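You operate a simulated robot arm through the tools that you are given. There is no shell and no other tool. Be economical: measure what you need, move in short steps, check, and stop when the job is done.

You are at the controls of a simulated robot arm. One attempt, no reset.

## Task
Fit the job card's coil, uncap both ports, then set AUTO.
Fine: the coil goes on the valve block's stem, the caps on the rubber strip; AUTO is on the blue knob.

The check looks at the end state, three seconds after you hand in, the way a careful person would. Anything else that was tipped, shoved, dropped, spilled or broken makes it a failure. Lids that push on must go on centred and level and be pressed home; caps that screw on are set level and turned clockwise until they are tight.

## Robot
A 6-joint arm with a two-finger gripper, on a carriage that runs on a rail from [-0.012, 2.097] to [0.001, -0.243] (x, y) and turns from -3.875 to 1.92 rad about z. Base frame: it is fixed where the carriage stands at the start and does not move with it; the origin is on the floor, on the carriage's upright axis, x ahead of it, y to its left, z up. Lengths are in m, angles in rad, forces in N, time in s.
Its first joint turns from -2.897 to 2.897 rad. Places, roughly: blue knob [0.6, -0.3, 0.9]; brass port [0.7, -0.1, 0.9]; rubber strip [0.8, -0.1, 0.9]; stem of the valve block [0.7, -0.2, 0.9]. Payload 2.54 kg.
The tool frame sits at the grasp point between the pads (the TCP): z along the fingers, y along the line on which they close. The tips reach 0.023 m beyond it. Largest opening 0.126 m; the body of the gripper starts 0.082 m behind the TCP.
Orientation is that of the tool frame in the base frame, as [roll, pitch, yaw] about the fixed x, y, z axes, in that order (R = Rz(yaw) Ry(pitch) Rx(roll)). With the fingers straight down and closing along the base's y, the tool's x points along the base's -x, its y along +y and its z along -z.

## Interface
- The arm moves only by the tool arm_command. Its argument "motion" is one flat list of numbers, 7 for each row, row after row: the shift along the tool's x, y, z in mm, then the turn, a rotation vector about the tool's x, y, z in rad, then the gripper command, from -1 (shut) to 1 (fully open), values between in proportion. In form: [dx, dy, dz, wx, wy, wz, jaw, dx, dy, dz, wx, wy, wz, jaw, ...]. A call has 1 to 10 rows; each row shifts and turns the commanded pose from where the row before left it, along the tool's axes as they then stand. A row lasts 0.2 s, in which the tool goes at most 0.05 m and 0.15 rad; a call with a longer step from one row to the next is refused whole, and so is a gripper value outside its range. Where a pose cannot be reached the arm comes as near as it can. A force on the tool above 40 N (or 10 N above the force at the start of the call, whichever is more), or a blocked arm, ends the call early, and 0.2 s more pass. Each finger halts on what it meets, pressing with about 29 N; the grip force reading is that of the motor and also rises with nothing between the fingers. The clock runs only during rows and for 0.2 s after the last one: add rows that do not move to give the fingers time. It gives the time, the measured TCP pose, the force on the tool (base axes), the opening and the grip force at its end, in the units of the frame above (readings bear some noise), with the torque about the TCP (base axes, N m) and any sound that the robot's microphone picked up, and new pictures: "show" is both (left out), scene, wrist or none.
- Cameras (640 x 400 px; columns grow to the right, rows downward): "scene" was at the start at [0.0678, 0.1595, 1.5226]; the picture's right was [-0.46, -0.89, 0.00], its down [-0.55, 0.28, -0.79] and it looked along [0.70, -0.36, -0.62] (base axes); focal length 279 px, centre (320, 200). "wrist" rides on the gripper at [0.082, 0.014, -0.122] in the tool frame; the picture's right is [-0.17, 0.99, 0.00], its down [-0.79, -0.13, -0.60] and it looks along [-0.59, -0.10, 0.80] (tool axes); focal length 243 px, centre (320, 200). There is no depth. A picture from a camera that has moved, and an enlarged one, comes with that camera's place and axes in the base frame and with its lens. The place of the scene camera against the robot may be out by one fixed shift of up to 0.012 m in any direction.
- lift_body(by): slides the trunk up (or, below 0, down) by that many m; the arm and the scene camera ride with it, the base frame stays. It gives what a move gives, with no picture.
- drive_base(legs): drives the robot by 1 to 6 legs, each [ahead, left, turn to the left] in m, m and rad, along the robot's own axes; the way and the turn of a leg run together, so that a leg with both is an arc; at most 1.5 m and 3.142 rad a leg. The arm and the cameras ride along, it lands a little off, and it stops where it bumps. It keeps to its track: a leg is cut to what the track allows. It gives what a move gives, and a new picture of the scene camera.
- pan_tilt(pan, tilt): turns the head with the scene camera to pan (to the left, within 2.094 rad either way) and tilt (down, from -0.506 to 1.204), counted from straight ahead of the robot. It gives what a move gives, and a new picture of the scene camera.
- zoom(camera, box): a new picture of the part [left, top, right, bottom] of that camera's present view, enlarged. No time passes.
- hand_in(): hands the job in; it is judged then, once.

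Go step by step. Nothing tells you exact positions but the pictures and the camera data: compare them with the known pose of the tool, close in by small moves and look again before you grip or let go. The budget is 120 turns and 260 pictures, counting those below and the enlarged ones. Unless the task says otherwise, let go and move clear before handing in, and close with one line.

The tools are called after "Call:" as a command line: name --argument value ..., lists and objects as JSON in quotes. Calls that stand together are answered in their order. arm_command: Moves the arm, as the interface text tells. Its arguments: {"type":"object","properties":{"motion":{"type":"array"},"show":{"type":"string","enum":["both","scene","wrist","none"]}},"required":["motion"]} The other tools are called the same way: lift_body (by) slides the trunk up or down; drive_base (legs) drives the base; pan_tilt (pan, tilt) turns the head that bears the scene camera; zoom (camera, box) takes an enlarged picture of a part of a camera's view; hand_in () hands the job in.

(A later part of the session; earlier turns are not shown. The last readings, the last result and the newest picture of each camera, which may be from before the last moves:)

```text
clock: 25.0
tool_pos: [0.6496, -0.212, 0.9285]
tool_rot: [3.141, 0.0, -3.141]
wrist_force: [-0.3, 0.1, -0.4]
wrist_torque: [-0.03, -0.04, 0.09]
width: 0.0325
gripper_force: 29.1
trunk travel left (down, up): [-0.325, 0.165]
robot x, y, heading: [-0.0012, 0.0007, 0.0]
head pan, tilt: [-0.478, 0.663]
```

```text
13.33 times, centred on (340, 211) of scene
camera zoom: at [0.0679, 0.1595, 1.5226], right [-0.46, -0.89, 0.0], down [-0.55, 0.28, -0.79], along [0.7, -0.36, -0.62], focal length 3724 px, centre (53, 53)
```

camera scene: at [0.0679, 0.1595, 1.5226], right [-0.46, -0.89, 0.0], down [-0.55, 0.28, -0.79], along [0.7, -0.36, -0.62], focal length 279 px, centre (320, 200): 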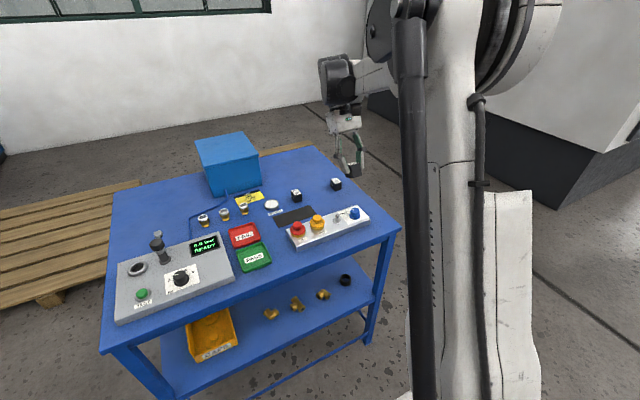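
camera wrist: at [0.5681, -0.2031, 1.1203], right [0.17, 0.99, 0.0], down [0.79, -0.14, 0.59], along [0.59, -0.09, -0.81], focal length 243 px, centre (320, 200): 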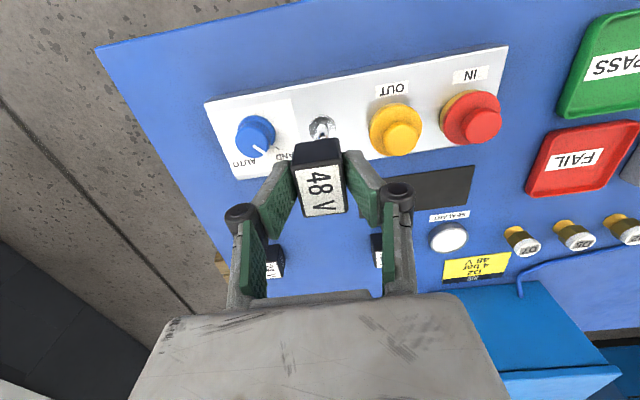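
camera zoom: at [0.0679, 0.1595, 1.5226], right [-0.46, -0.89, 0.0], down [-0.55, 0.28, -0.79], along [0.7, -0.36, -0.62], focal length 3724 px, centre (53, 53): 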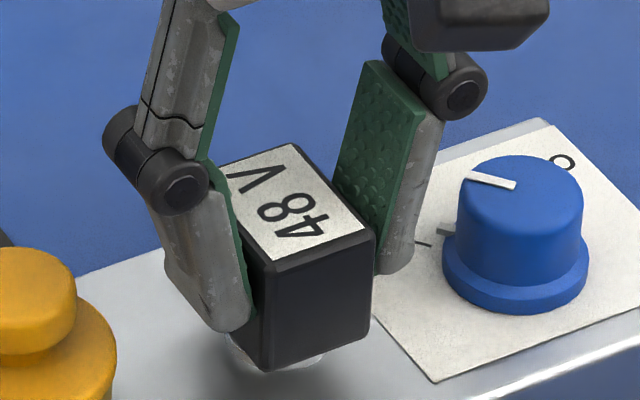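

Call:
arm_command --motion '[0, 0, 2, 0, 0, 0, -1, 0, 0, 2, 0, 0, 0, -1, 0, 0, 2, 0, 0, 0, -1, 0, 0, 0, 0, 0, 0, -1]' --show "none"

Call:
zoom --camera "scene" --box '[316, 196, 364, 226]'

```text
clock: 26.0
tool_pos: [0.6488, -0.213, 0.9225]
tool_rot: [-3.14, 0.0, -3.14]
wrist_force: [0.5, 0.1, -1.2]
wrist_torque: [0.01, 0.03, 0.01]
width: 0.0324
gripper_force: 29.3
trunk travel left (down, up): [-0.325, 0.165]
robot x, y, heading: [-0.0009, -0.0001, 0.001]
head pan, tilt: [-0.478, 0.663]
```

```text
13.33 times, centred on (340, 211) of scene
camera zoom: at [0.0679, 0.1595, 1.5226], right [-0.46, -0.89, 0.0], down [-0.55, 0.28, -0.79], along [0.7, -0.36, -0.62], focal length 3724 px, centre (53, 53)
```

zoom: 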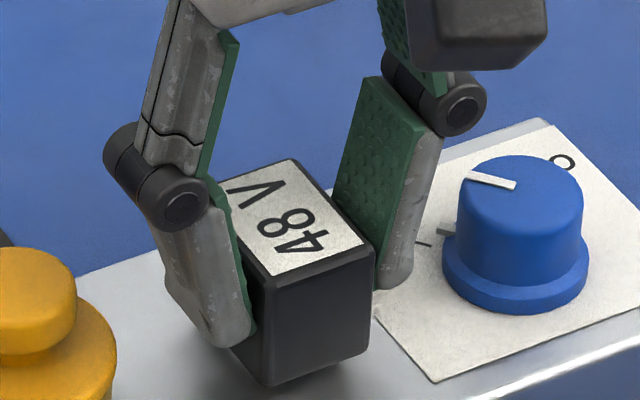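

Call:
arm_command --motion '[0, 0, 1.5, 0, 0, 0, -1, 0, 0, 1.5, 0, 0, 0, -1, 0, 0, 1.5, 0, 0, 0, -1, 0, 0, 0, 0, 0, 0, -1]' --show "none"

Call:
zoom --camera "scene" --box '[316, 196, 364, 226]'

```text
clock: 27.0
tool_pos: [0.648, -0.2117, 0.9197]
tool_rot: [-3.141, 0.002, -3.141]
wrist_force: [8.6, -0.7, 27.3]
wrist_torque: [-0.02, -0.21, -0.01]
width: 0.0327
gripper_force: 28.8
trunk travel left (down, up): [-0.325, 0.165]
robot x, y, heading: [0.0031, -0.0021, 0.002]
head pan, tilt: [-0.478, 0.663]
```

```text
13.33 times, centred on (340, 211) of scene
camera zoom: at [0.0668, 0.1601, 1.5227], right [-0.46, -0.89, 0.0], down [-0.55, 0.28, -0.79], along [0.7, -0.36, -0.61], focal length 3724 px, centre (53, 53)
```

zoom: 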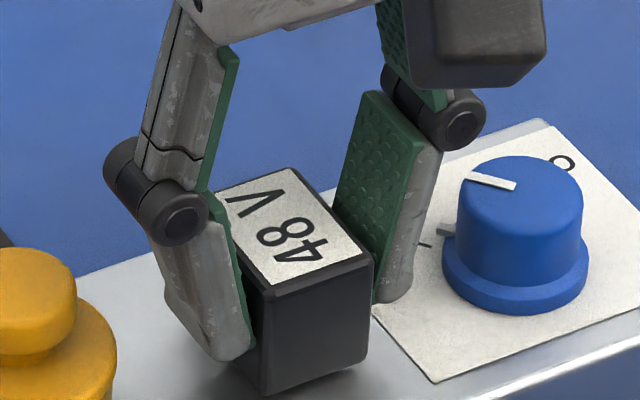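

The coil has seated (27 N upward at TCP z 0.92, bottom on the flange). I'll relax, open the jaws slightly and rise straight up.

Call:
arm_command --motion '[0, 0, -1.5, 0, 0, 0, -1, 0, 0, 0, 0, 0, 0, -0.25, 0, 0, 0, 0, 0, 0, -0.25, 0, 0, -30, 0, 0, 0, -0.25, 0, 0, -40, 0, 0, 0, -0.25, 0, 0, -40, 0, 0, 0, -0.25, 0, 0, 0, 0, 0, 0, -0.25]' --show "both"

Call:
zoom --camera "scene" --box '[280, 180, 380, 242]'

Call:
zoom --camera "wrist" --box '[200, 60, 440, 210]'

```text
clock: 28.6
tool_pos: [0.6489, -0.2119, 1.0306]
tool_rot: [3.141, -0.001, -3.141]
wrist_force: [-1.0, 1.1, 0.0]
wrist_torque: [-0.02, -0.01, 0.03]
width: 0.0473
gripper_force: 0.0
trunk travel left (down, up): [-0.325, 0.165]
robot x, y, heading: [-0.0016, -0.001, 0.001]
head pan, tilt: [-0.478, 0.663]
camera scene: at [0.0673, 0.1596, 1.5226], right [-0.46, -0.89, 0.0], down [-0.55, 0.28, -0.79], along [0.7, -0.36, -0.62], focal length 279 px, centre (320, 200)
camera wrist: at [0.5664, -0.1984, 1.151], right [0.17, 0.99, 0.0], down [0.79, -0.13, 0.6], along [0.59, -0.1, -0.8], focal length 243 px, centre (320, 200)
```

scene: 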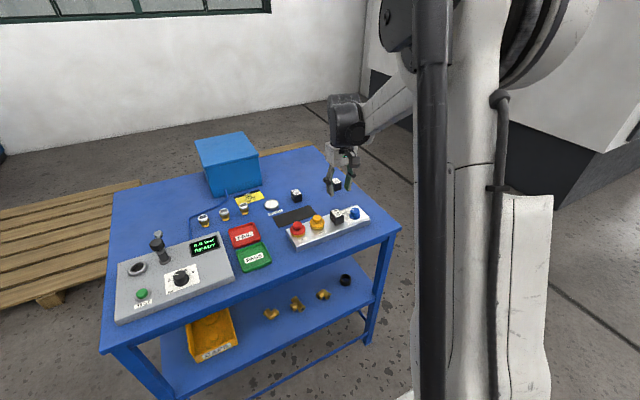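
wrist: 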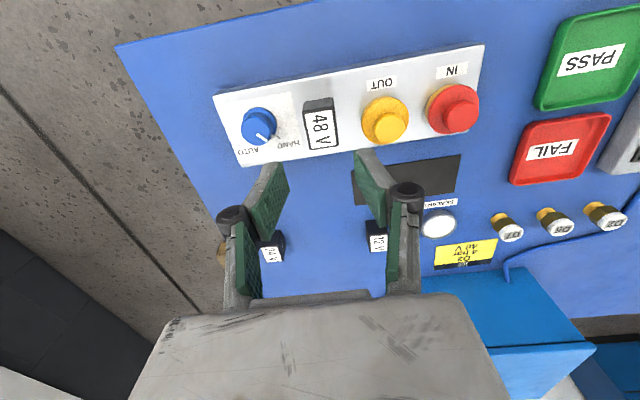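

```text
6.40 times, centred on (330, 211) of scene
camera zoom: at [0.0673, 0.1596, 1.5226], right [-0.46, -0.89, 0.0], down [-0.55, 0.28, -0.79], along [0.7, -0.36, -0.62], focal length 1788 px, centre (256, 130)
```

zoom: 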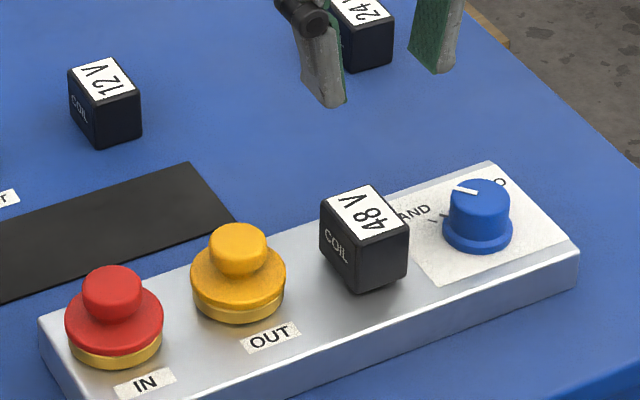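

```text
2.67 times, centred on (320, 135) of wrist
camera zoom: at [0.5664, -0.1984, 1.151], right [0.17, 0.99, 0.0], down [0.79, -0.13, 0.6], along [0.59, -0.1, -0.8], focal length 647 px, centre (320, 373)
```

zoom: 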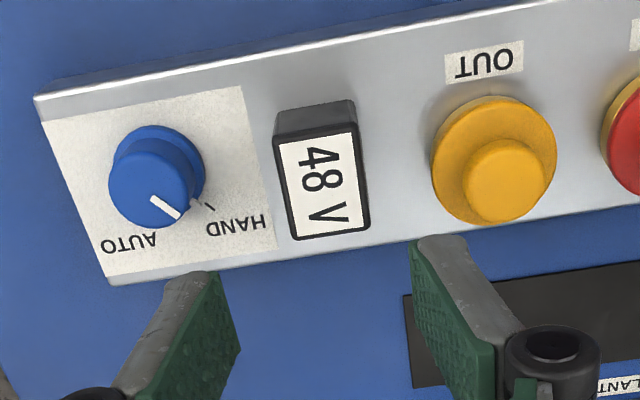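

The coil is seated squarely on the stem and the block is undisturbed. Next is the OUT cap: wide flange with an upper knob, at about (0.664, -0.144). I'll hover above it and look.

Call:
arm_command --motion '[-5, 34, 0, 0, 0, 0, -0.25, -10, 34, 10, 0, 0, 0, -0.25, 0, 0, 35, 0, 0, 0, -0.25, 0, 0, 0, 0, 0, 0, -0.25]' --show "wrist"

Call:
zoom --camera "wrist" --box '[240, 80, 400, 180]'

Call:
zoom --camera "scene" --box '[280, 170, 380, 242]'

```text
clock: 29.6
tool_pos: [0.6616, -0.1427, 0.9842]
tool_rot: [-3.141, 0.001, 3.14]
wrist_force: [-0.1, 0.4, -0.6]
wrist_torque: [-0.01, 0.01, 0.01]
width: 0.0471
gripper_force: 0.0
trunk travel left (down, up): [-0.325, 0.165]
robot x, y, heading: [0.0005, 0.0001, -0.003]
head pan, tilt: [-0.478, 0.663]
camera wrist: at [0.5805, -0.129, 1.105], right [0.17, 0.99, 0.0], down [0.79, -0.13, 0.6], along [0.59, -0.1, -0.8], focal length 243 px, centre (320, 200)
```

wrist: 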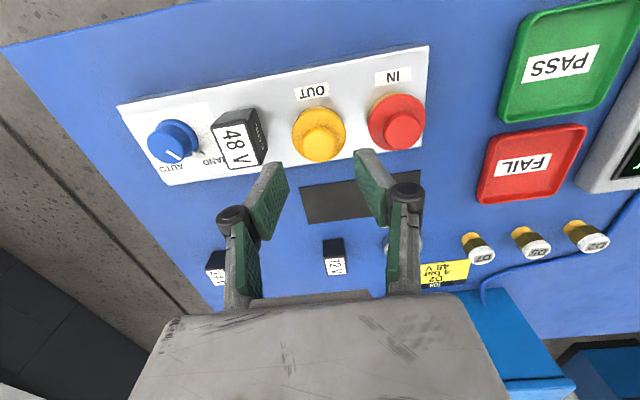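

```text
4.00 times, centred on (320, 130) of wrist
camera zoom: at [0.5805, -0.129, 1.105], right [0.17, 0.99, 0.0], down [0.79, -0.13, 0.6], along [0.59, -0.1, -0.8], focal length 970 px, centre (320, 480)
```

zoom: 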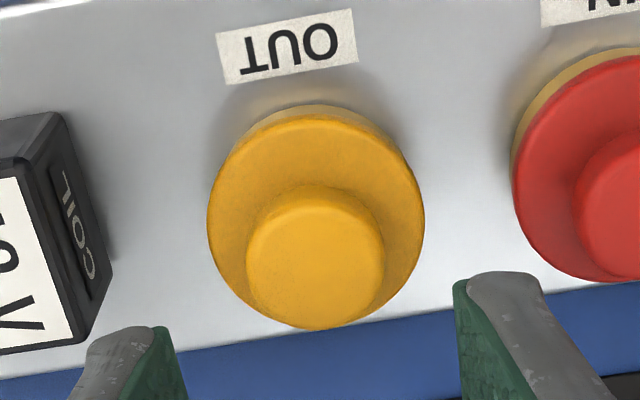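

```text
5.56 times, centred on (330, 206) of scene
camera zoom: at [0.0684, 0.1593, 1.5226], right [-0.46, -0.89, 0.0], down [-0.55, 0.28, -0.79], along [0.7, -0.36, -0.62], focal length 1552 px, centre (264, 167)
```

zoom: 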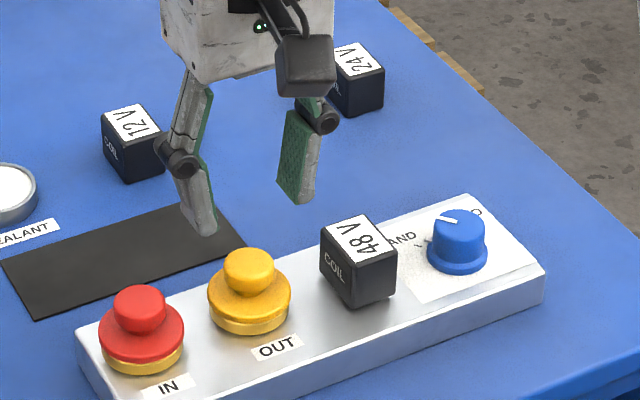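

The knob is centred within 1–2 mm of the tool axis, with its top near z 0.918. I'll lower and grip it.

Call:
arm_command --motion '[1, -1.5, 20, 0, 0, 0, -0.25, 0, 0, 20, 0, 0, 0, -0.25, 0, 0, 10, 0, 0, 0, -0.25, 0, 0, 8, 0, 0, 0, -0.25, 0, 0, 0, 0, 0, 0, -0.25]' --show "none"

Call:
zoom --camera "wrist" --box '[240, 110, 400, 210]'

Call:
zoom --camera "scene" --box '[290, 190, 370, 240]'

```text
clock: 30.8
tool_pos: [0.6626, -0.1457, 0.9257]
tool_rot: [-3.141, 0.001, -3.142]
wrist_force: [0.6, -1.0, 0.1]
wrist_torque: [-0.04, 0.04, 0.0]
width: 0.047
gripper_force: 0.2
trunk travel left (down, up): [-0.325, 0.165]
robot x, y, heading: [0.0011, -0.0025, -0.0]
head pan, tilt: [-0.478, 0.663]
```

```text
4.00 times, centred on (320, 160) of wrist
camera zoom: at [0.5803, -0.1316, 1.0469], right [0.17, 0.99, 0.0], down [0.79, -0.13, 0.6], along [0.59, -0.1, -0.8], focal length 970 px, centre (320, 360)
```

zoom: 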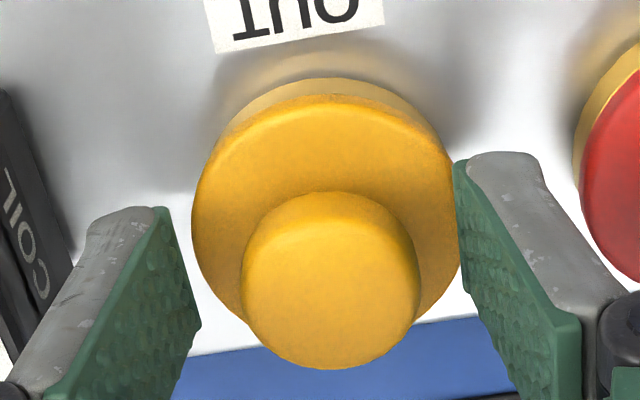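

```text
8.00 times, centred on (330, 215) of scene
camera zoom: at [0.0679, 0.1595, 1.5226], right [-0.46, -0.89, 0.0], down [-0.55, 0.28, -0.79], along [0.7, -0.36, -0.62], focal length 2234 px, centre (240, 80)
```

zoom: 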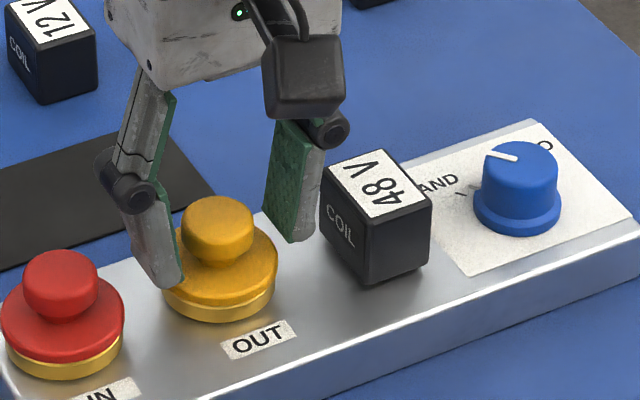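

The pads straddle the knob evenly. I'll close on it and try a gentle twist counter-clockwise to find out whether it's threaded.

Call:
arm_command --motion '[0, 0, 0, 0, 0, 0, -1, 0, 0, 0, 0, 0, 0, -1, 0, 0, 0, 0, 0, 0, -1, 0, 0, 0, 0, 0, -0.1, -1, 0, 0, 0, 0, 0, -0.1, -1, 0, 0, 0, 0, 0, -0.1, -1, 0, 0, 0, 0, 0, 0, -1]' --show "none"

Call:
zoom --camera "scene" --box '[290, 190, 370, 240]'

```text
clock: 32.4
tool_pos: [0.6624, -0.1469, 0.9265]
tool_rot: [3.141, 0.0, -2.842]
wrist_force: [-0.6, -1.0, 0.9]
wrist_torque: [-0.06, 0.0, -0.02]
width: 0.0284
gripper_force: 29.4
trunk travel left (down, up): [-0.325, 0.165]
robot x, y, heading: [0.0018, 0.0035, 0.005]
head pan, tilt: [-0.478, 0.663]
heard: snap
```

```text
8.00 times, centred on (330, 215) of scene
camera zoom: at [0.0677, 0.1595, 1.5226], right [-0.46, -0.89, 0.0], down [-0.55, 0.28, -0.79], along [0.7, -0.36, -0.62], focal length 2234 px, centre (240, 80)
```

zoom: 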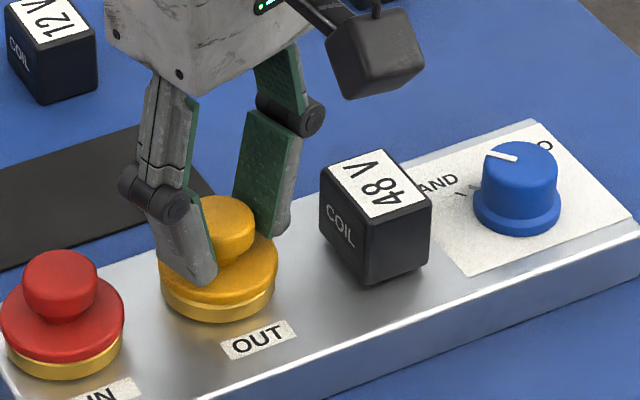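

I heard a snap and there's no resisting torque, so the cap appears to be released. Lifting gently to check.

Call:
arm_command --motion '[0, 0, -2, 0, 0, 0, -1, 0, 0, -2, 0, 0, 0, -1, 0, 0, 0, 0, 0, 0, -1]' --show "none"

Call:
zoom --camera "scene" --box '[290, 190, 370, 240]'

```text
clock: 33.2
tool_pos: [0.6626, -0.1459, 0.93]
tool_rot: [3.139, 0.0, -2.842]
wrist_force: [-0.8, -0.8, -0.8]
wrist_torque: [-0.01, 0.04, -0.03]
width: 0.0283
gripper_force: 28.9
trunk travel left (down, up): [-0.325, 0.165]
robot x, y, heading: [0.0033, 0.0017, 0.004]
head pan, tilt: [-0.478, 0.663]
```

```text
8.00 times, centred on (330, 215) of scene
camera zoom: at [0.0678, 0.1595, 1.5226], right [-0.46, -0.89, 0.0], down [-0.55, 0.28, -0.79], along [0.7, -0.36, -0.62], focal length 2234 px, centre (240, 80)
```

zoom: 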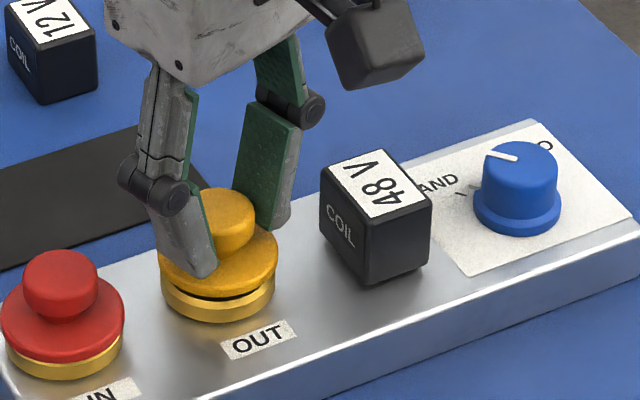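

The cap is coming off cleanly. I'll lift it well clear, undo the twist, and look at the open port and the cap underside.

Call:
arm_command --motion '[0, 0, -20, 0, 0, 0, -1, 0, 0, -30, 0, 0, 0.1, -1, 0, 0, -30, 0, 0, 0.1, -1, 0, 0, 0, 0, 0, 0.1, -1, 0, 0, 0, 0, 0, 0, -1]' --show "none"

Call:
zoom --camera "scene" --box '[270, 160, 380, 240]'

Call:
zoom --camera "wrist" --box '[160, 60, 480, 260]'

```text
clock: 34.4
tool_pos: [0.6617, -0.1475, 1.0107]
tool_rot: [3.141, 0.001, -3.141]
wrist_force: [1.3, 0.3, 0.0]
wrist_torque: [0.01, 0.03, 0.03]
width: 0.0282
gripper_force: 29.2
trunk travel left (down, up): [-0.325, 0.165]
robot x, y, heading: [-0.0012, -0.0012, -0.001]
head pan, tilt: [-0.478, 0.663]
```

```text
5.00 times, centred on (325, 200) of scene
camera zoom: at [0.068, 0.1595, 1.5226], right [-0.46, -0.89, 0.0], down [-0.55, 0.28, -0.79], along [0.7, -0.36, -0.62], focal length 1396 px, centre (295, 200)
```

zoom: 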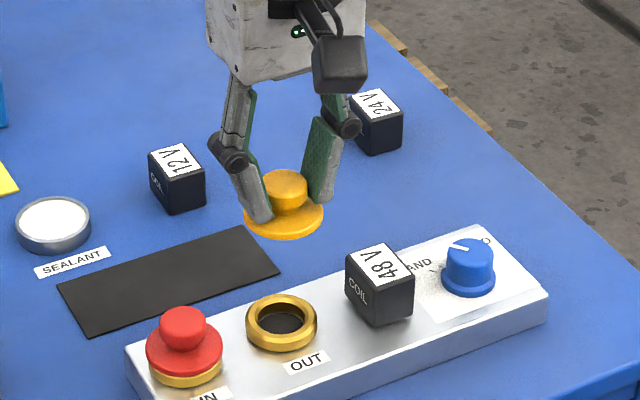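

```text
2.00 times, centred on (320, 160) of wrist
camera zoom: at [0.58, -0.1325, 1.1311], right [0.17, 0.99, 0.0], down [0.79, -0.13, 0.6], along [0.59, -0.1, -0.8], focal length 485 px, centre (320, 280)
```

zoom: 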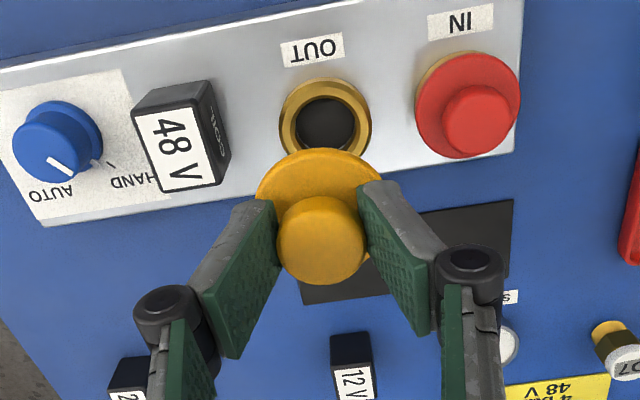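

The OUT port is open and the cap is a disc with a knob. I'll carry it over the rubber strip (spot about (0.777, -0.145)) and lower it close.

Call:
arm_command --motion '[-38, 0, 0, 0, 0, 0, -1, -38, 1, 0, 0, 0, 0, -1, -39, 1, 20, 0, 0, 0, -1, 0, 0, 35, 0, 0, 0, -1, 0, 0, 30, 0, 0, 0, -1, 0, 0, 10, 0, 0, 0, -1, 0, 0, 0, 0, 0, 0, -1]' --show "wrist"

Call:
zoom --camera "scene" --box '[270, 170, 350, 230]'

```text
clock: 36.0
tool_pos: [0.7782, -0.1431, 0.9137]
tool_rot: [3.141, -0.001, -3.141]
wrist_force: [-0.6, -0.4, -0.6]
wrist_torque: [0.03, 0.0, 0.01]
width: 0.0282
gripper_force: 28.9
trunk travel left (down, up): [-0.325, 0.165]
robot x, y, heading: [-0.0014, -0.0011, 0.003]
head pan, tilt: [-0.478, 0.663]
camera wrist: at [0.6958, -0.1301, 1.0355], right [0.17, 0.99, 0.0], down [0.79, -0.13, 0.6], along [0.59, -0.1, -0.8], focal length 243 px, centre (320, 200)
```

wrist: 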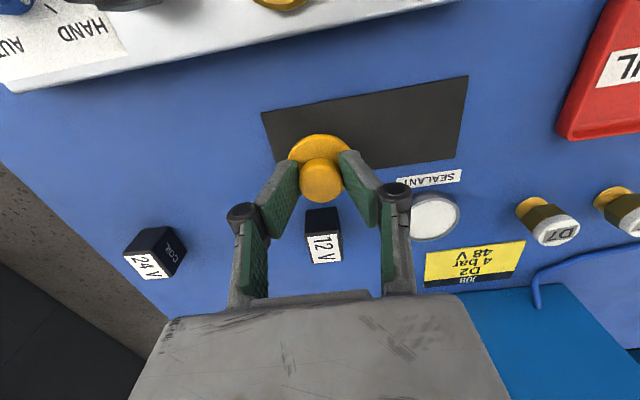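

```text
6.67 times, centred on (310, 200) of scene
camera zoom: at [0.068, 0.1595, 1.5226], right [-0.46, -0.89, 0.0], down [-0.55, 0.28, -0.79], along [0.7, -0.36, -0.62], focal length 1862 px, centre (387, 200)
```

zoom: 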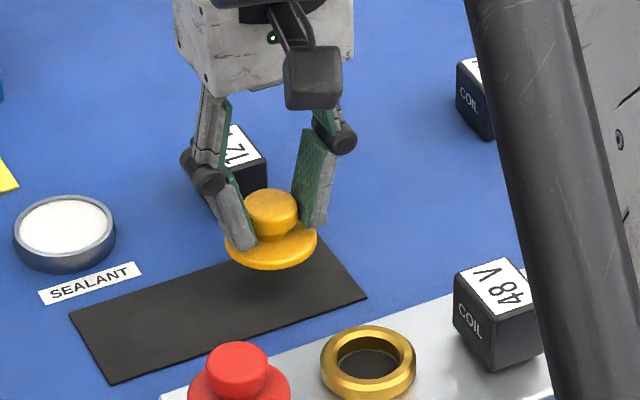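

The cap is well over the strip, with margins on all sides. Lowering to contact in small steps.

Call:
arm_command --motion '[0, 0, 10, 0, 0, 0, -1, 0, 0, 8, 0, 0, 0, -1, 0, 0, 3, 0, 0, 0, -1, 0, 0, 0, 0, 0, 0, -1]' --show "none"

Call:
zoom --camera "scene" --box '[270, 170, 350, 230]'

```text
clock: 37.0
tool_pos: [0.7782, -0.1442, 0.894]
tool_rot: [3.141, -0.002, 3.141]
wrist_force: [0.2, 0.0, -0.9]
wrist_torque: [0.0, 0.03, 0.01]
width: 0.0284
gripper_force: 29.1
trunk travel left (down, up): [-0.325, 0.165]
robot x, y, heading: [-0.0023, -0.0023, 0.0]
head pan, tilt: [-0.478, 0.663]
```

```text
6.67 times, centred on (310, 200) of scene
camera zoom: at [0.0678, 0.1595, 1.5226], right [-0.46, -0.89, 0.0], down [-0.55, 0.28, -0.79], along [0.7, -0.36, -0.62], focal length 1862 px, centre (387, 200)
```

zoom: 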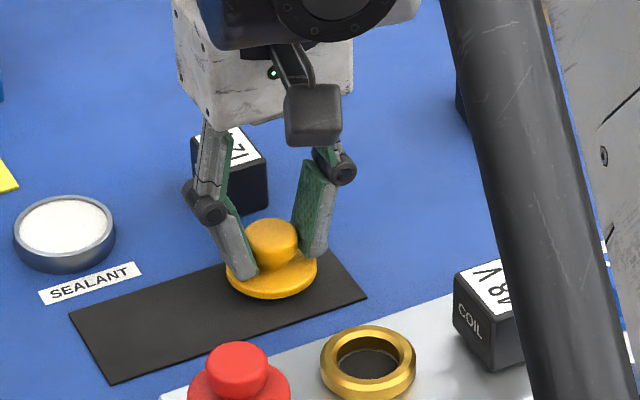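

Call:
arm_command --motion '[0, 0, 2, 0, 0, 0, -1, 0, 0, 2, 0, 0, 0, -1, 0, 0, 2, 0, 0, 0, -1, 0, 0, 0, 0, 0, 0, -1]' --show "none"

Call:
zoom --camera "scene" --box '[270, 170, 350, 230]'

```text
clock: 38.0
tool_pos: [0.7781, -0.1453, 0.8882]
tool_rot: [3.141, 0.0, -3.141]
wrist_force: [1.4, -1.2, 2.8]
wrist_torque: [-0.06, -0.06, -0.02]
width: 0.0283
gripper_force: 29.5
trunk travel left (down, up): [-0.325, 0.165]
robot x, y, heading: [-0.0, -0.001, 0.003]
head pan, tilt: [-0.478, 0.663]
```

```text
6.67 times, centred on (310, 200) of scene
camera zoom: at [0.0676, 0.1596, 1.5226], right [-0.46, -0.89, 0.0], down [-0.55, 0.28, -0.79], along [0.7, -0.36, -0.62], focal length 1862 px, centre (387, 200)
```

zoom: 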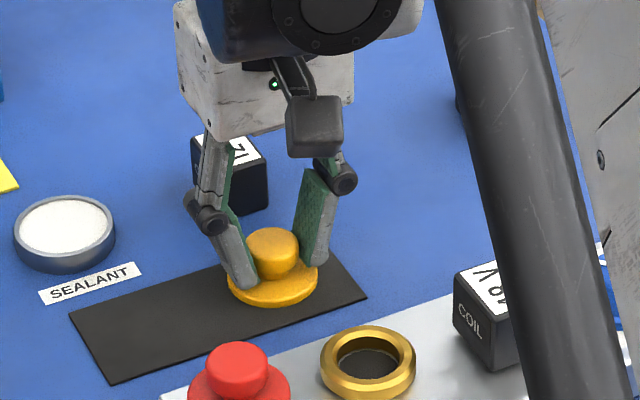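

Contact is just made. I'll release and rise, then move over to the IN cap.

Call:
arm_command --motion '[0, 0, 0, 0, 0, 0, -0.25, 0, 0, 0, 0, 0, 0, -0.25, 0, 0, -25, 0, 0, 0, -0.25, 0, 0, -40, 0, 0, 0, -0.25, 0, 0, -35, 0, 0, 0, -0.25, 38, 23, 0, 0, 0, 0, -0.25, 38, 23, 0, 0, 0, 0, -0.25, 38, 23, 0, 0, 0, 0, -0.25, 0, 0, 0, 0, 0, 0, -0.25]' --show "wrist"

Call:
zoom --camera "wrist" --box '[240, 100, 400, 200]'

Call:
zoom --camera "scene" --box '[270, 170, 370, 240]'

```text
clock: 40.0
tool_pos: [0.6642, -0.0739, 0.9882]
tool_rot: [-3.141, 0.0, -3.141]
wrist_force: [0.0, 0.2, 0.2]
wrist_torque: [-0.03, -0.03, 0.01]
width: 0.0472
gripper_force: 0.1
trunk travel left (down, up): [-0.325, 0.165]
robot x, y, heading: [-0.0039, 0.0027, -0.0]
head pan, tilt: [-0.478, 0.663]
camera wrist: at [0.5819, -0.0594, 1.1091], right [0.17, 0.99, 0.0], down [0.79, -0.13, 0.6], along [0.59, -0.1, -0.8], focal length 243 px, centre (320, 200)
```

wrist: 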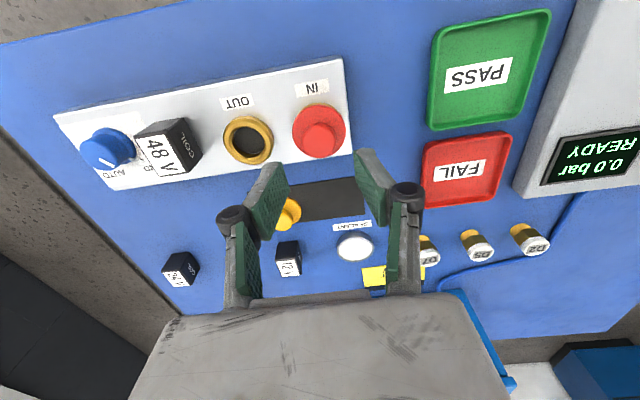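

```text
4.00 times, centred on (320, 150) of wrist
camera zoom: at [0.5819, -0.0594, 1.1091], right [0.17, 0.99, 0.0], down [0.79, -0.13, 0.6], along [0.59, -0.1, -0.8], focal length 970 px, centre (320, 400)
```

zoom: 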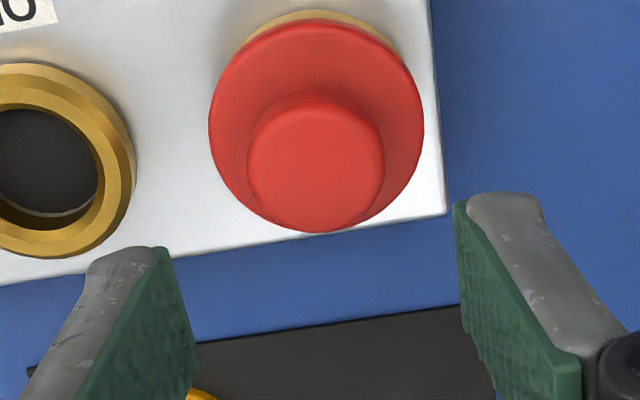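

```text
5.71 times, centred on (320, 205) of scene
camera zoom: at [0.0671, 0.1597, 1.5226], right [-0.46, -0.89, 0.0], down [-0.55, 0.28, -0.79], along [0.7, -0.36, -0.61], focal length 1596 px, centre (320, 171)
```

zoom: 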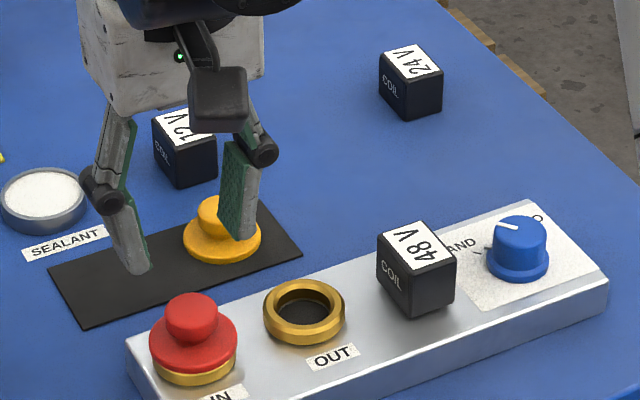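

The IN cap's knob is on the tool axis within about 1 mm. I'll lower, grip and twist as before.

Call:
arm_command --motion '[0, -0.5, 25, 0, 0, 0, -0.25, 0, 0, 20, 0, 0, 0, -0.25, 0, 0, 10, 0, 0, 0, -0.25, 0, 0, 7, 0, 0, 0, -0.25, 0, 0, 0, 0, 0, 0, -0.25, 0, 0, 0, 0, 0, 0, -1, 0, 0, 0, 0, 0, 0, -1]' --show "none"

Call:
zoom --camera "scene" --box '[270, 190, 350, 240]'

```text
clock: 41.6
tool_pos: [0.6645, -0.076, 0.9273]
tool_rot: [3.141, 0.001, 3.141]
wrist_force: [0.0, 0.3, 0.3]
wrist_torque: [0.03, 0.01, 0.02]
width: 0.0283
gripper_force: 29.2
trunk travel left (down, up): [-0.325, 0.165]
robot x, y, heading: [-0.0013, 0.0009, 0.003]
head pan, tilt: [-0.478, 0.663]
heard: snap
```

```text
8.00 times, centred on (310, 215) of scene
camera zoom: at [0.0678, 0.1595, 1.5226], right [-0.46, -0.89, 0.0], down [-0.55, 0.28, -0.79], along [0.7, -0.36, -0.62], focal length 2234 px, centre (400, 80)
```

zoom: 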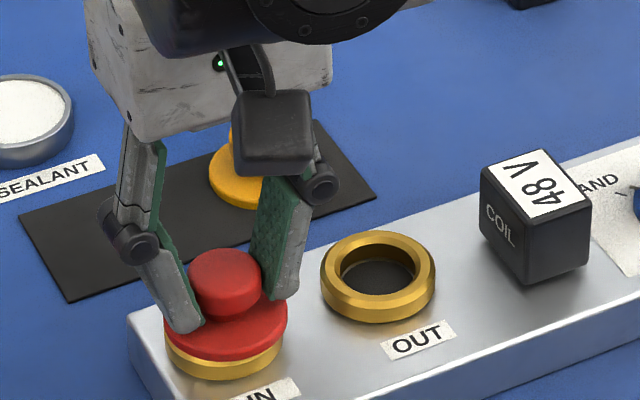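

It snapped loose on gripping. Lifting it straight up and moving it over the strip at y ≈ -0.073.

Call:
arm_command --motion '[0, 0, -2, 0, 0, 0, -1, 0, 0, -3, 0, 0, 0, -1, 0, 0, -20, 0, 0, 0, -1, 0, 0, -30, 0, 0, 0, -1, 0, 0, -30, 0, 0, 0, -1, -38, 0, 0, 0, 0, 0, -1, -38, 1, 0, 0, 0, 0, -1, -37, 1, 0, 0, 0, 0, -1, 0, 0, 35, 0, 0, 0, -1, 0, 0, 35, 0, 0, 0, -1]' --show "wrist"

Call:
zoom --camera "scene" --box '[260, 170, 360, 240]'

```text
clock: 43.8
tool_pos: [0.7776, -0.0721, 0.9416]
tool_rot: [3.141, -0.001, 3.141]
wrist_force: [0.5, -0.5, -0.4]
wrist_torque: [-0.03, -0.02, 0.01]
width: 0.0283
gripper_force: 28.9
trunk travel left (down, up): [-0.325, 0.165]
robot x, y, heading: [0.0007, -0.0012, 0.002]
head pan, tilt: [-0.478, 0.663]
camera wrist: at [0.6945, -0.0588, 1.0628], right [0.17, 0.99, 0.0], down [0.79, -0.13, 0.6], along [0.59, -0.1, -0.8], focal length 243 px, centre (320, 200)
```

wrist: 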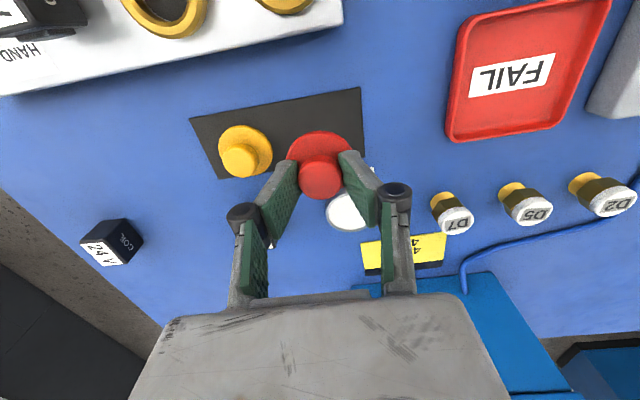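

```text
5.71 times, centred on (310, 205) of scene
camera zoom: at [0.0677, 0.1595, 1.5226], right [-0.46, -0.89, 0.0], down [-0.55, 0.28, -0.79], along [0.7, -0.36, -0.62], focal length 1596 px, centre (377, 171)
```

zoom: 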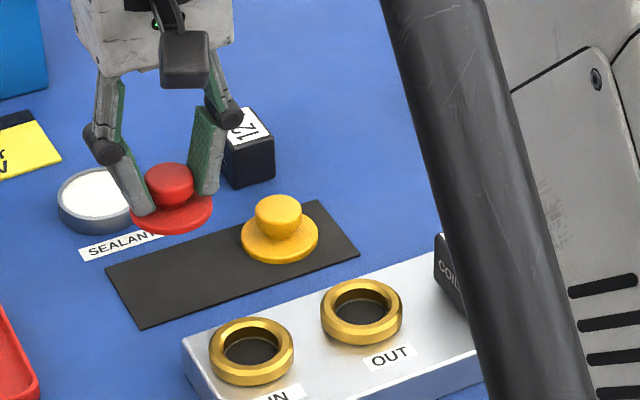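

The red cap is positioned over the strip with margins. Lowering to the same release height.

Call:
arm_command --motion '[0, 0, 25, 0, 0, 0, -1, 0, 0, 18, 0, 0, 0, -1, 0, 0, 5, 0, 0, 0, -1, 0, 0, 2.5, 0, 0, 0, -1, 0, 0, 2, 0, 0, 0, -1, 0, 0, 0, 0, 0, 0, -1]' --show "none"

Call:
zoom --camera "scene" --box '[260, 180, 340, 230]'

```text
clock: 45.2
tool_pos: [0.7767, -0.074, 0.8881]
tool_rot: [-3.142, 0.0, 3.141]
wrist_force: [0.0, 0.3, -0.4]
wrist_torque: [0.01, 0.0, 0.0]
width: 0.0285
gripper_force: 29.6
trunk travel left (down, up): [-0.325, 0.165]
robot x, y, heading: [0.0007, 0.0029, -0.006]
head pan, tilt: [-0.478, 0.663]
```

```text
8.00 times, centred on (300, 205) of scene
camera zoom: at [0.0679, 0.1595, 1.5226], right [-0.46, -0.89, 0.0], down [-0.55, 0.28, -0.79], along [0.7, -0.36, -0.62], focal length 2234 px, centre (480, 160)
```

zoom: 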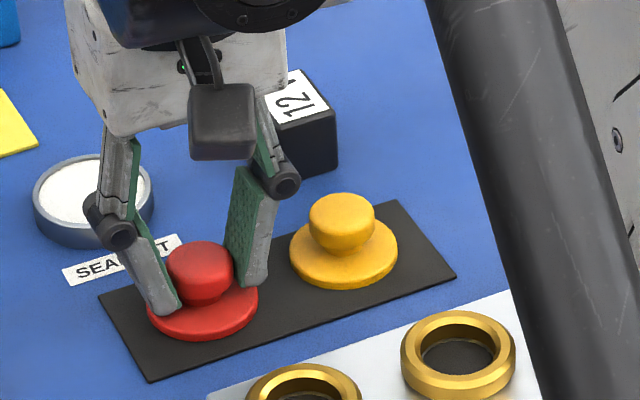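

One more small step down to contact, then release and rise.

Call:
arm_command --motion '[0, 0, 1, 0, 0, 0, -1, 0, 0, 0, 0, 0, 0, -1]' --show "none"

```text
clock: 45.8
tool_pos: [0.7774, -0.0744, 0.8882]
tool_rot: [-3.141, 0.0, -3.14]
wrist_force: [1.3, -0.6, -0.7]
wrist_torque: [-0.02, 0.02, -0.02]
width: 0.0281
gripper_force: 29.2
trunk travel left (down, up): [-0.325, 0.165]
robot x, y, heading: [-0.0033, -0.0011, -0.003]
head pan, tilt: [-0.478, 0.663]
```

Call:
arm_command --motion '[0, 0, 1, 0, 0, 0, -1, 0, 0, 0, 0, 0, 0, -1, 0, 0, 0, 0, 0, 0, -0.25, 0, 0, 0, 0, 0, 0, -0.25, 0, 0, -25, 0, 0, 0, -0.25, 0, 0, -40, 0, 0, 0, -0.25, 0, 0, -45, 0, 0, 0, -0.25, 0, 0, 0, 0, 0, 0, -0.25]' --show "none"

Call:
zoom --camera "scene" --box '[260, 170, 380, 245]'

```text
clock: 47.6
tool_pos: [0.7764, -0.0742, 0.9991]
tool_rot: [3.142, 0.0, 3.141]
wrist_force: [0.1, 0.2, 0.6]
wrist_torque: [0.03, 0.01, -0.02]
width: 0.0475
gripper_force: 0.1
trunk travel left (down, up): [-0.325, 0.165]
robot x, y, heading: [-0.0006, -0.0025, 0.002]
head pan, tilt: [-0.478, 0.663]
```

```text
5.33 times, centred on (320, 208) of scene
camera zoom: at [0.0672, 0.1596, 1.5226], right [-0.46, -0.89, 0.0], down [-0.55, 0.28, -0.79], along [0.7, -0.36, -0.62], focal length 1490 px, centre (320, 160)
```

zoom: 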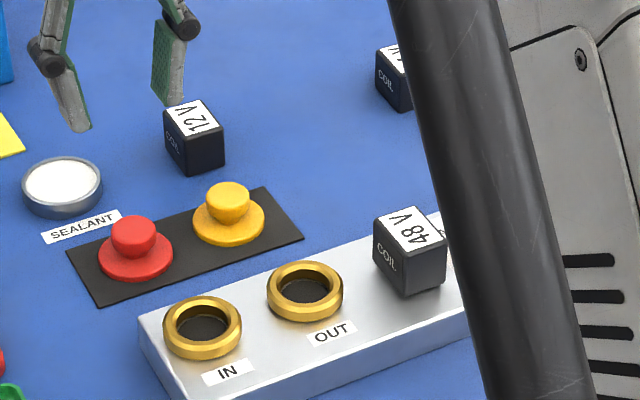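

Both caps sit on the strip and the ports are open. Next is the blue knob, at about (0.646, -0.278); I'll hover above it.

Call:
arm_command --motion '[22, -34, 0, 0, 0, 0, -0.25, 22, -34, 0, 0, 0, 0, -0.25, 22, -34, 0, 0, 0, 0, -0.25, 22, -34, 0, 0, 0, 0, -0.25, 21, -34, 0, 0, 0, 0, -0.25, 21, -34, 0, 0, 0, 0, -0.25, 0, 0, 10, 0, 0, 0, -0.25, 0, 0, 0, 0, 0, 0, -0.25]' --show "wrist"

Call:
zoom --camera "wrist" --box '[240, 80, 400, 180]'

Call:
zoom --camera "scene" --box '[310, 180, 390, 230]'

```text
clock: 49.4
tool_pos: [0.649, -0.2773, 0.9883]
tool_rot: [3.14, 0.001, -3.14]
wrist_force: [1.5, -0.3, 0.9]
wrist_torque: [-0.02, 0.02, -0.01]
width: 0.0469
gripper_force: 0.1
trunk travel left (down, up): [-0.325, 0.165]
robot x, y, heading: [0.0011, -0.0035, -0.002]
head pan, tilt: [-0.478, 0.663]
camera wrist: at [0.5668, -0.2628, 1.1085], right [0.17, 0.99, 0.0], down [0.79, -0.13, 0.6], along [0.59, -0.1, -0.8], focal length 243 px, centre (320, 200)
```

wrist: 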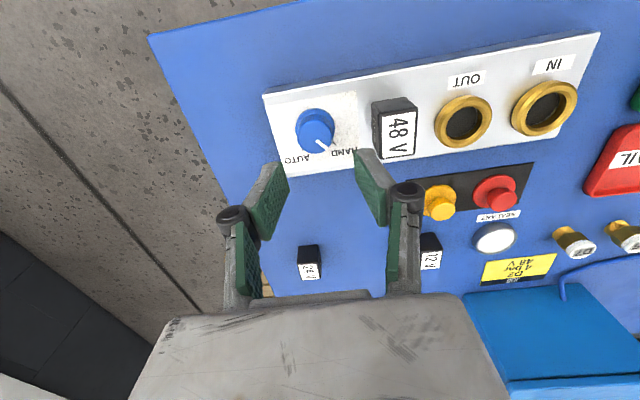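

```text
4.00 times, centred on (320, 130) of wrist
camera zoom: at [0.5668, -0.2628, 1.1085], right [0.17, 0.99, 0.0], down [0.79, -0.13, 0.6], along [0.59, -0.1, -0.8], focal length 970 px, centre (320, 480)
```

zoom: 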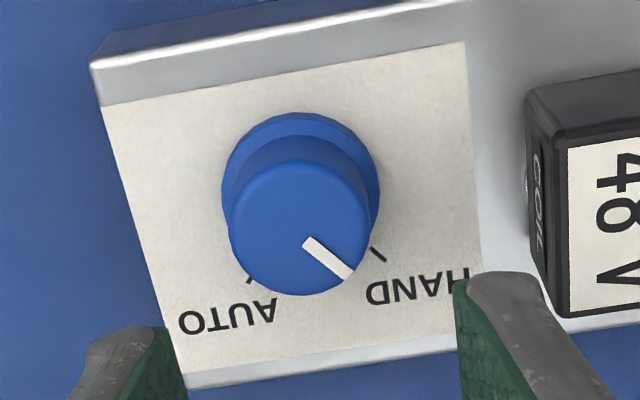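

```text
8.00 times, centred on (350, 205) of scene
camera zoom: at [0.0681, 0.1596, 1.5226], right [-0.46, -0.89, 0.0], down [-0.55, 0.28, -0.79], along [0.7, -0.36, -0.62], focal length 2234 px, centre (80, 160)
```

zoom: 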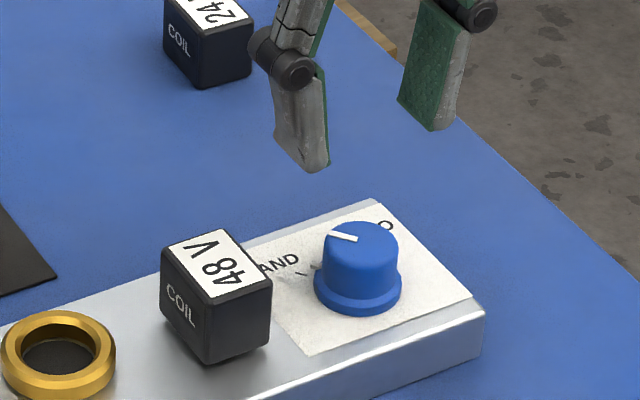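

The pointer is at HAND (about +35° from base x) and AUTO is at about -36°, so it needs roughly a 1.25 rad clockwise turn seen from above. I'll centre on the knob, pre-rotate counter-clockwise 0.6 rad, and come down part way.

Call:
arm_command --motion '[-1, -5, 0, 0, 0, -0.15, -0.25, 0, 0, 0, 0, 0, -0.15, -0.25, 0, 0, 10, 0, 0, -0.15, -0.25, 0, 0, 20, 0, 0, -0.15, -0.25, 0, 0, 20, 0, 0, 0, -0.25, 0, 0, 0, 0, 0, 0, -0.25]' --show "none"

Call:
zoom --camera "wrist" --box '[240, 110, 400, 210]'

Call:
zoom --camera "scene" --box '[310, 180, 390, 230]'

```text
clock: 50.8
tool_pos: [0.648, -0.2821, 0.9379]
tool_rot: [3.141, 0.0, -2.541]
wrist_force: [0.1, -0.6, -0.6]
wrist_torque: [-0.02, 0.03, 0.01]
width: 0.0472
gripper_force: 0.0
trunk travel left (down, up): [-0.325, 0.165]
robot x, y, heading: [-0.0006, 0.0006, 0.003]
head pan, tilt: [-0.478, 0.663]
```

```text
4.00 times, centred on (320, 160) of wrist
camera zoom: at [0.5723, -0.3179, 1.0582], right [-0.42, 0.91, 0.0], down [0.73, 0.34, 0.6], along [0.54, 0.25, -0.8], focal length 970 px, centre (320, 360)
```

zoom: 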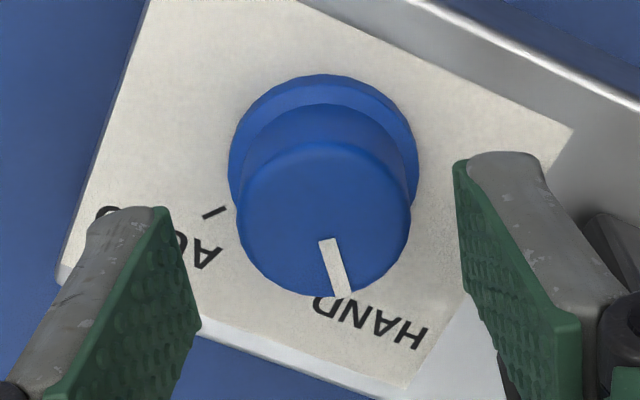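

```text
8.00 times, centred on (350, 205) of scene
camera zoom: at [0.0681, 0.1595, 1.5226], right [-0.46, -0.89, 0.0], down [-0.55, 0.28, -0.79], along [0.7, -0.36, -0.62], focal length 2234 px, centre (80, 160)
```

zoom: 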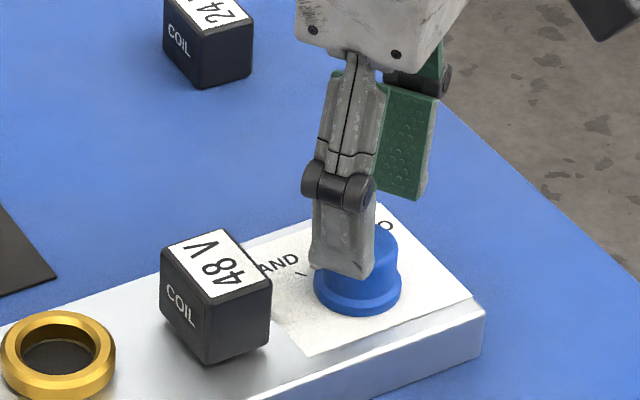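

The knob is centred between the pads to within a few mm. I'll shift 2 mm, descend to grip height and close.

Call:
arm_command --motion '[-2, 0, 12, 0, 0, 0, -0.25, 0, 0, 10, 0, 0, 0, -0.25, 0, 0, 4, 0, 0, 0, -0.25, 0, 0, 0, 0, 0, 0, -0.25, 0, 0, 0, 0, 0, 0, -0.6, 0, 0, 0, 0, 0, 0, -1, 0, 0, 0, 0, 0, 0, -1]' --show "none"

Call:
zoom --camera "wrist" --box '[240, 110, 400, 210]'

Call:
zoom --camera "scene" --box '[310, 180, 390, 230]'

```text
clock: 52.4
tool_pos: [0.6483, -0.281, 0.911]
tool_rot: [3.141, 0.0, -2.541]
wrist_force: [-10.5, 7.4, -11.3]
wrist_torque: [0.28, 0.08, -0.03]
width: 0.0319
gripper_force: 45.3
trunk travel left (down, up): [-0.325, 0.165]
robot x, y, heading: [0.0011, 0.0007, -0.002]
head pan, tilt: [-0.478, 0.663]
```

```text
4.00 times, centred on (320, 160) of wrist
camera zoom: at [0.5741, -0.3165, 1.0315], right [-0.42, 0.91, 0.0], down [0.73, 0.34, 0.6], along [0.54, 0.25, -0.8], focal length 970 px, centre (320, 360)
```

zoom: 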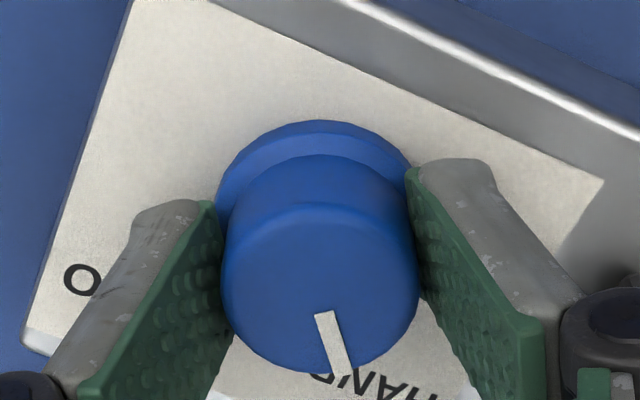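

```text
8.00 times, centred on (350, 205) of scene
camera zoom: at [0.0677, 0.1599, 1.5225], right [-0.46, -0.89, 0.0], down [-0.55, 0.28, -0.79], along [0.7, -0.36, -0.62], focal length 2234 px, centre (80, 160)
```

zoom: 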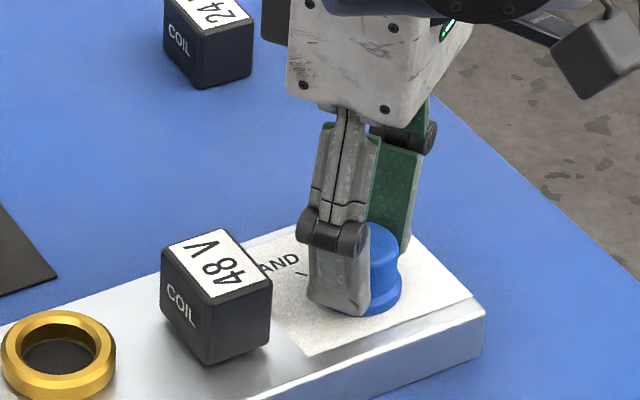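

The grip is on, with about 13 N of side load from a small off-centre. I'll ease 1.3 mm toward the load, then turn clockwise.

Call:
arm_command --motion '[0, 1.3, 1, 0, 0, 0, -1, 0, 0, 0, 0, 0, 0, -1, 0, 0, 0, 0, 0, 0.1, -1, 0, 0, 0, 0, 0, 0.1, -1, 0, 0, 0, 0, 0, 0.1, -1, 0, 0, 0, 0, 0, 0, -1]' --show "none"

Call:
zoom --camera "wrist" --box '[240, 110, 400, 210]'

```text
clock: 53.8
tool_pos: [0.6487, -0.283, 0.9108]
tool_rot: [-3.14, 0.001, -2.842]
wrist_force: [18.0, -14.0, 22.0]
wrist_torque: [-0.63, 0.11, 0.0]
width: 0.0321
gripper_force: 44.6
trunk travel left (down, up): [-0.325, 0.165]
robot x, y, heading: [-0.0011, -0.0001, 0.001]
head pan, tilt: [-0.478, 0.663]
```

```text
4.00 times, centred on (320, 160) of wrist
camera zoom: at [0.5667, -0.2922, 1.0313], right [-0.13, 0.99, 0.0], down [0.79, 0.11, 0.6], along [0.59, 0.08, -0.8], focal length 970 px, centre (320, 360)
```

zoom: 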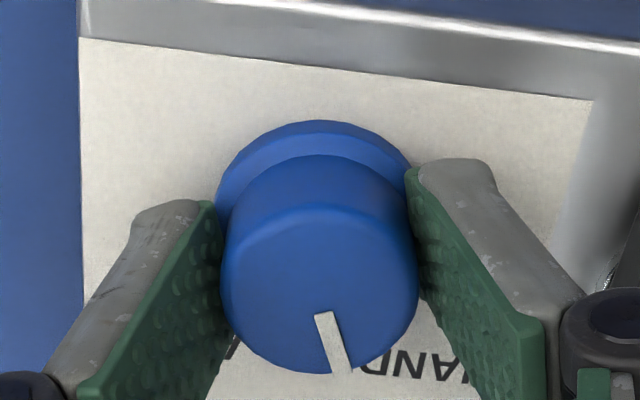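

The knob turns with the gripper, but I over-corrected the preload. I'll back off part of it and continue turning.

Call:
arm_command --motion '[-0.2, -0.8, -0.7, 0, 0, 0, -1, 0, 0, 0, 0, 0, 0.1, -1, 0, 0, 0, 0, 0, 0.1, -1, 0, 0, 0, 0, 0, 0.1, -1, 0, 0, 0, 0, 0, 0.1, -1, 0, 0, 0, 0, 0, 0, -1]' --show "none"

```text
clock: 55.2
tool_pos: [0.6513, -0.2815, 0.9109]
tool_rot: [-3.141, 0.0, 3.04]
wrist_force: [9.0, -12.7, 10.7]
wrist_torque: [-0.24, 0.06, 0.02]
width: 0.0322
gripper_force: 45.4
trunk travel left (down, up): [-0.325, 0.165]
robot x, y, heading: [0.0003, -0.0023, -0.002]
head pan, tilt: [-0.478, 0.663]
```

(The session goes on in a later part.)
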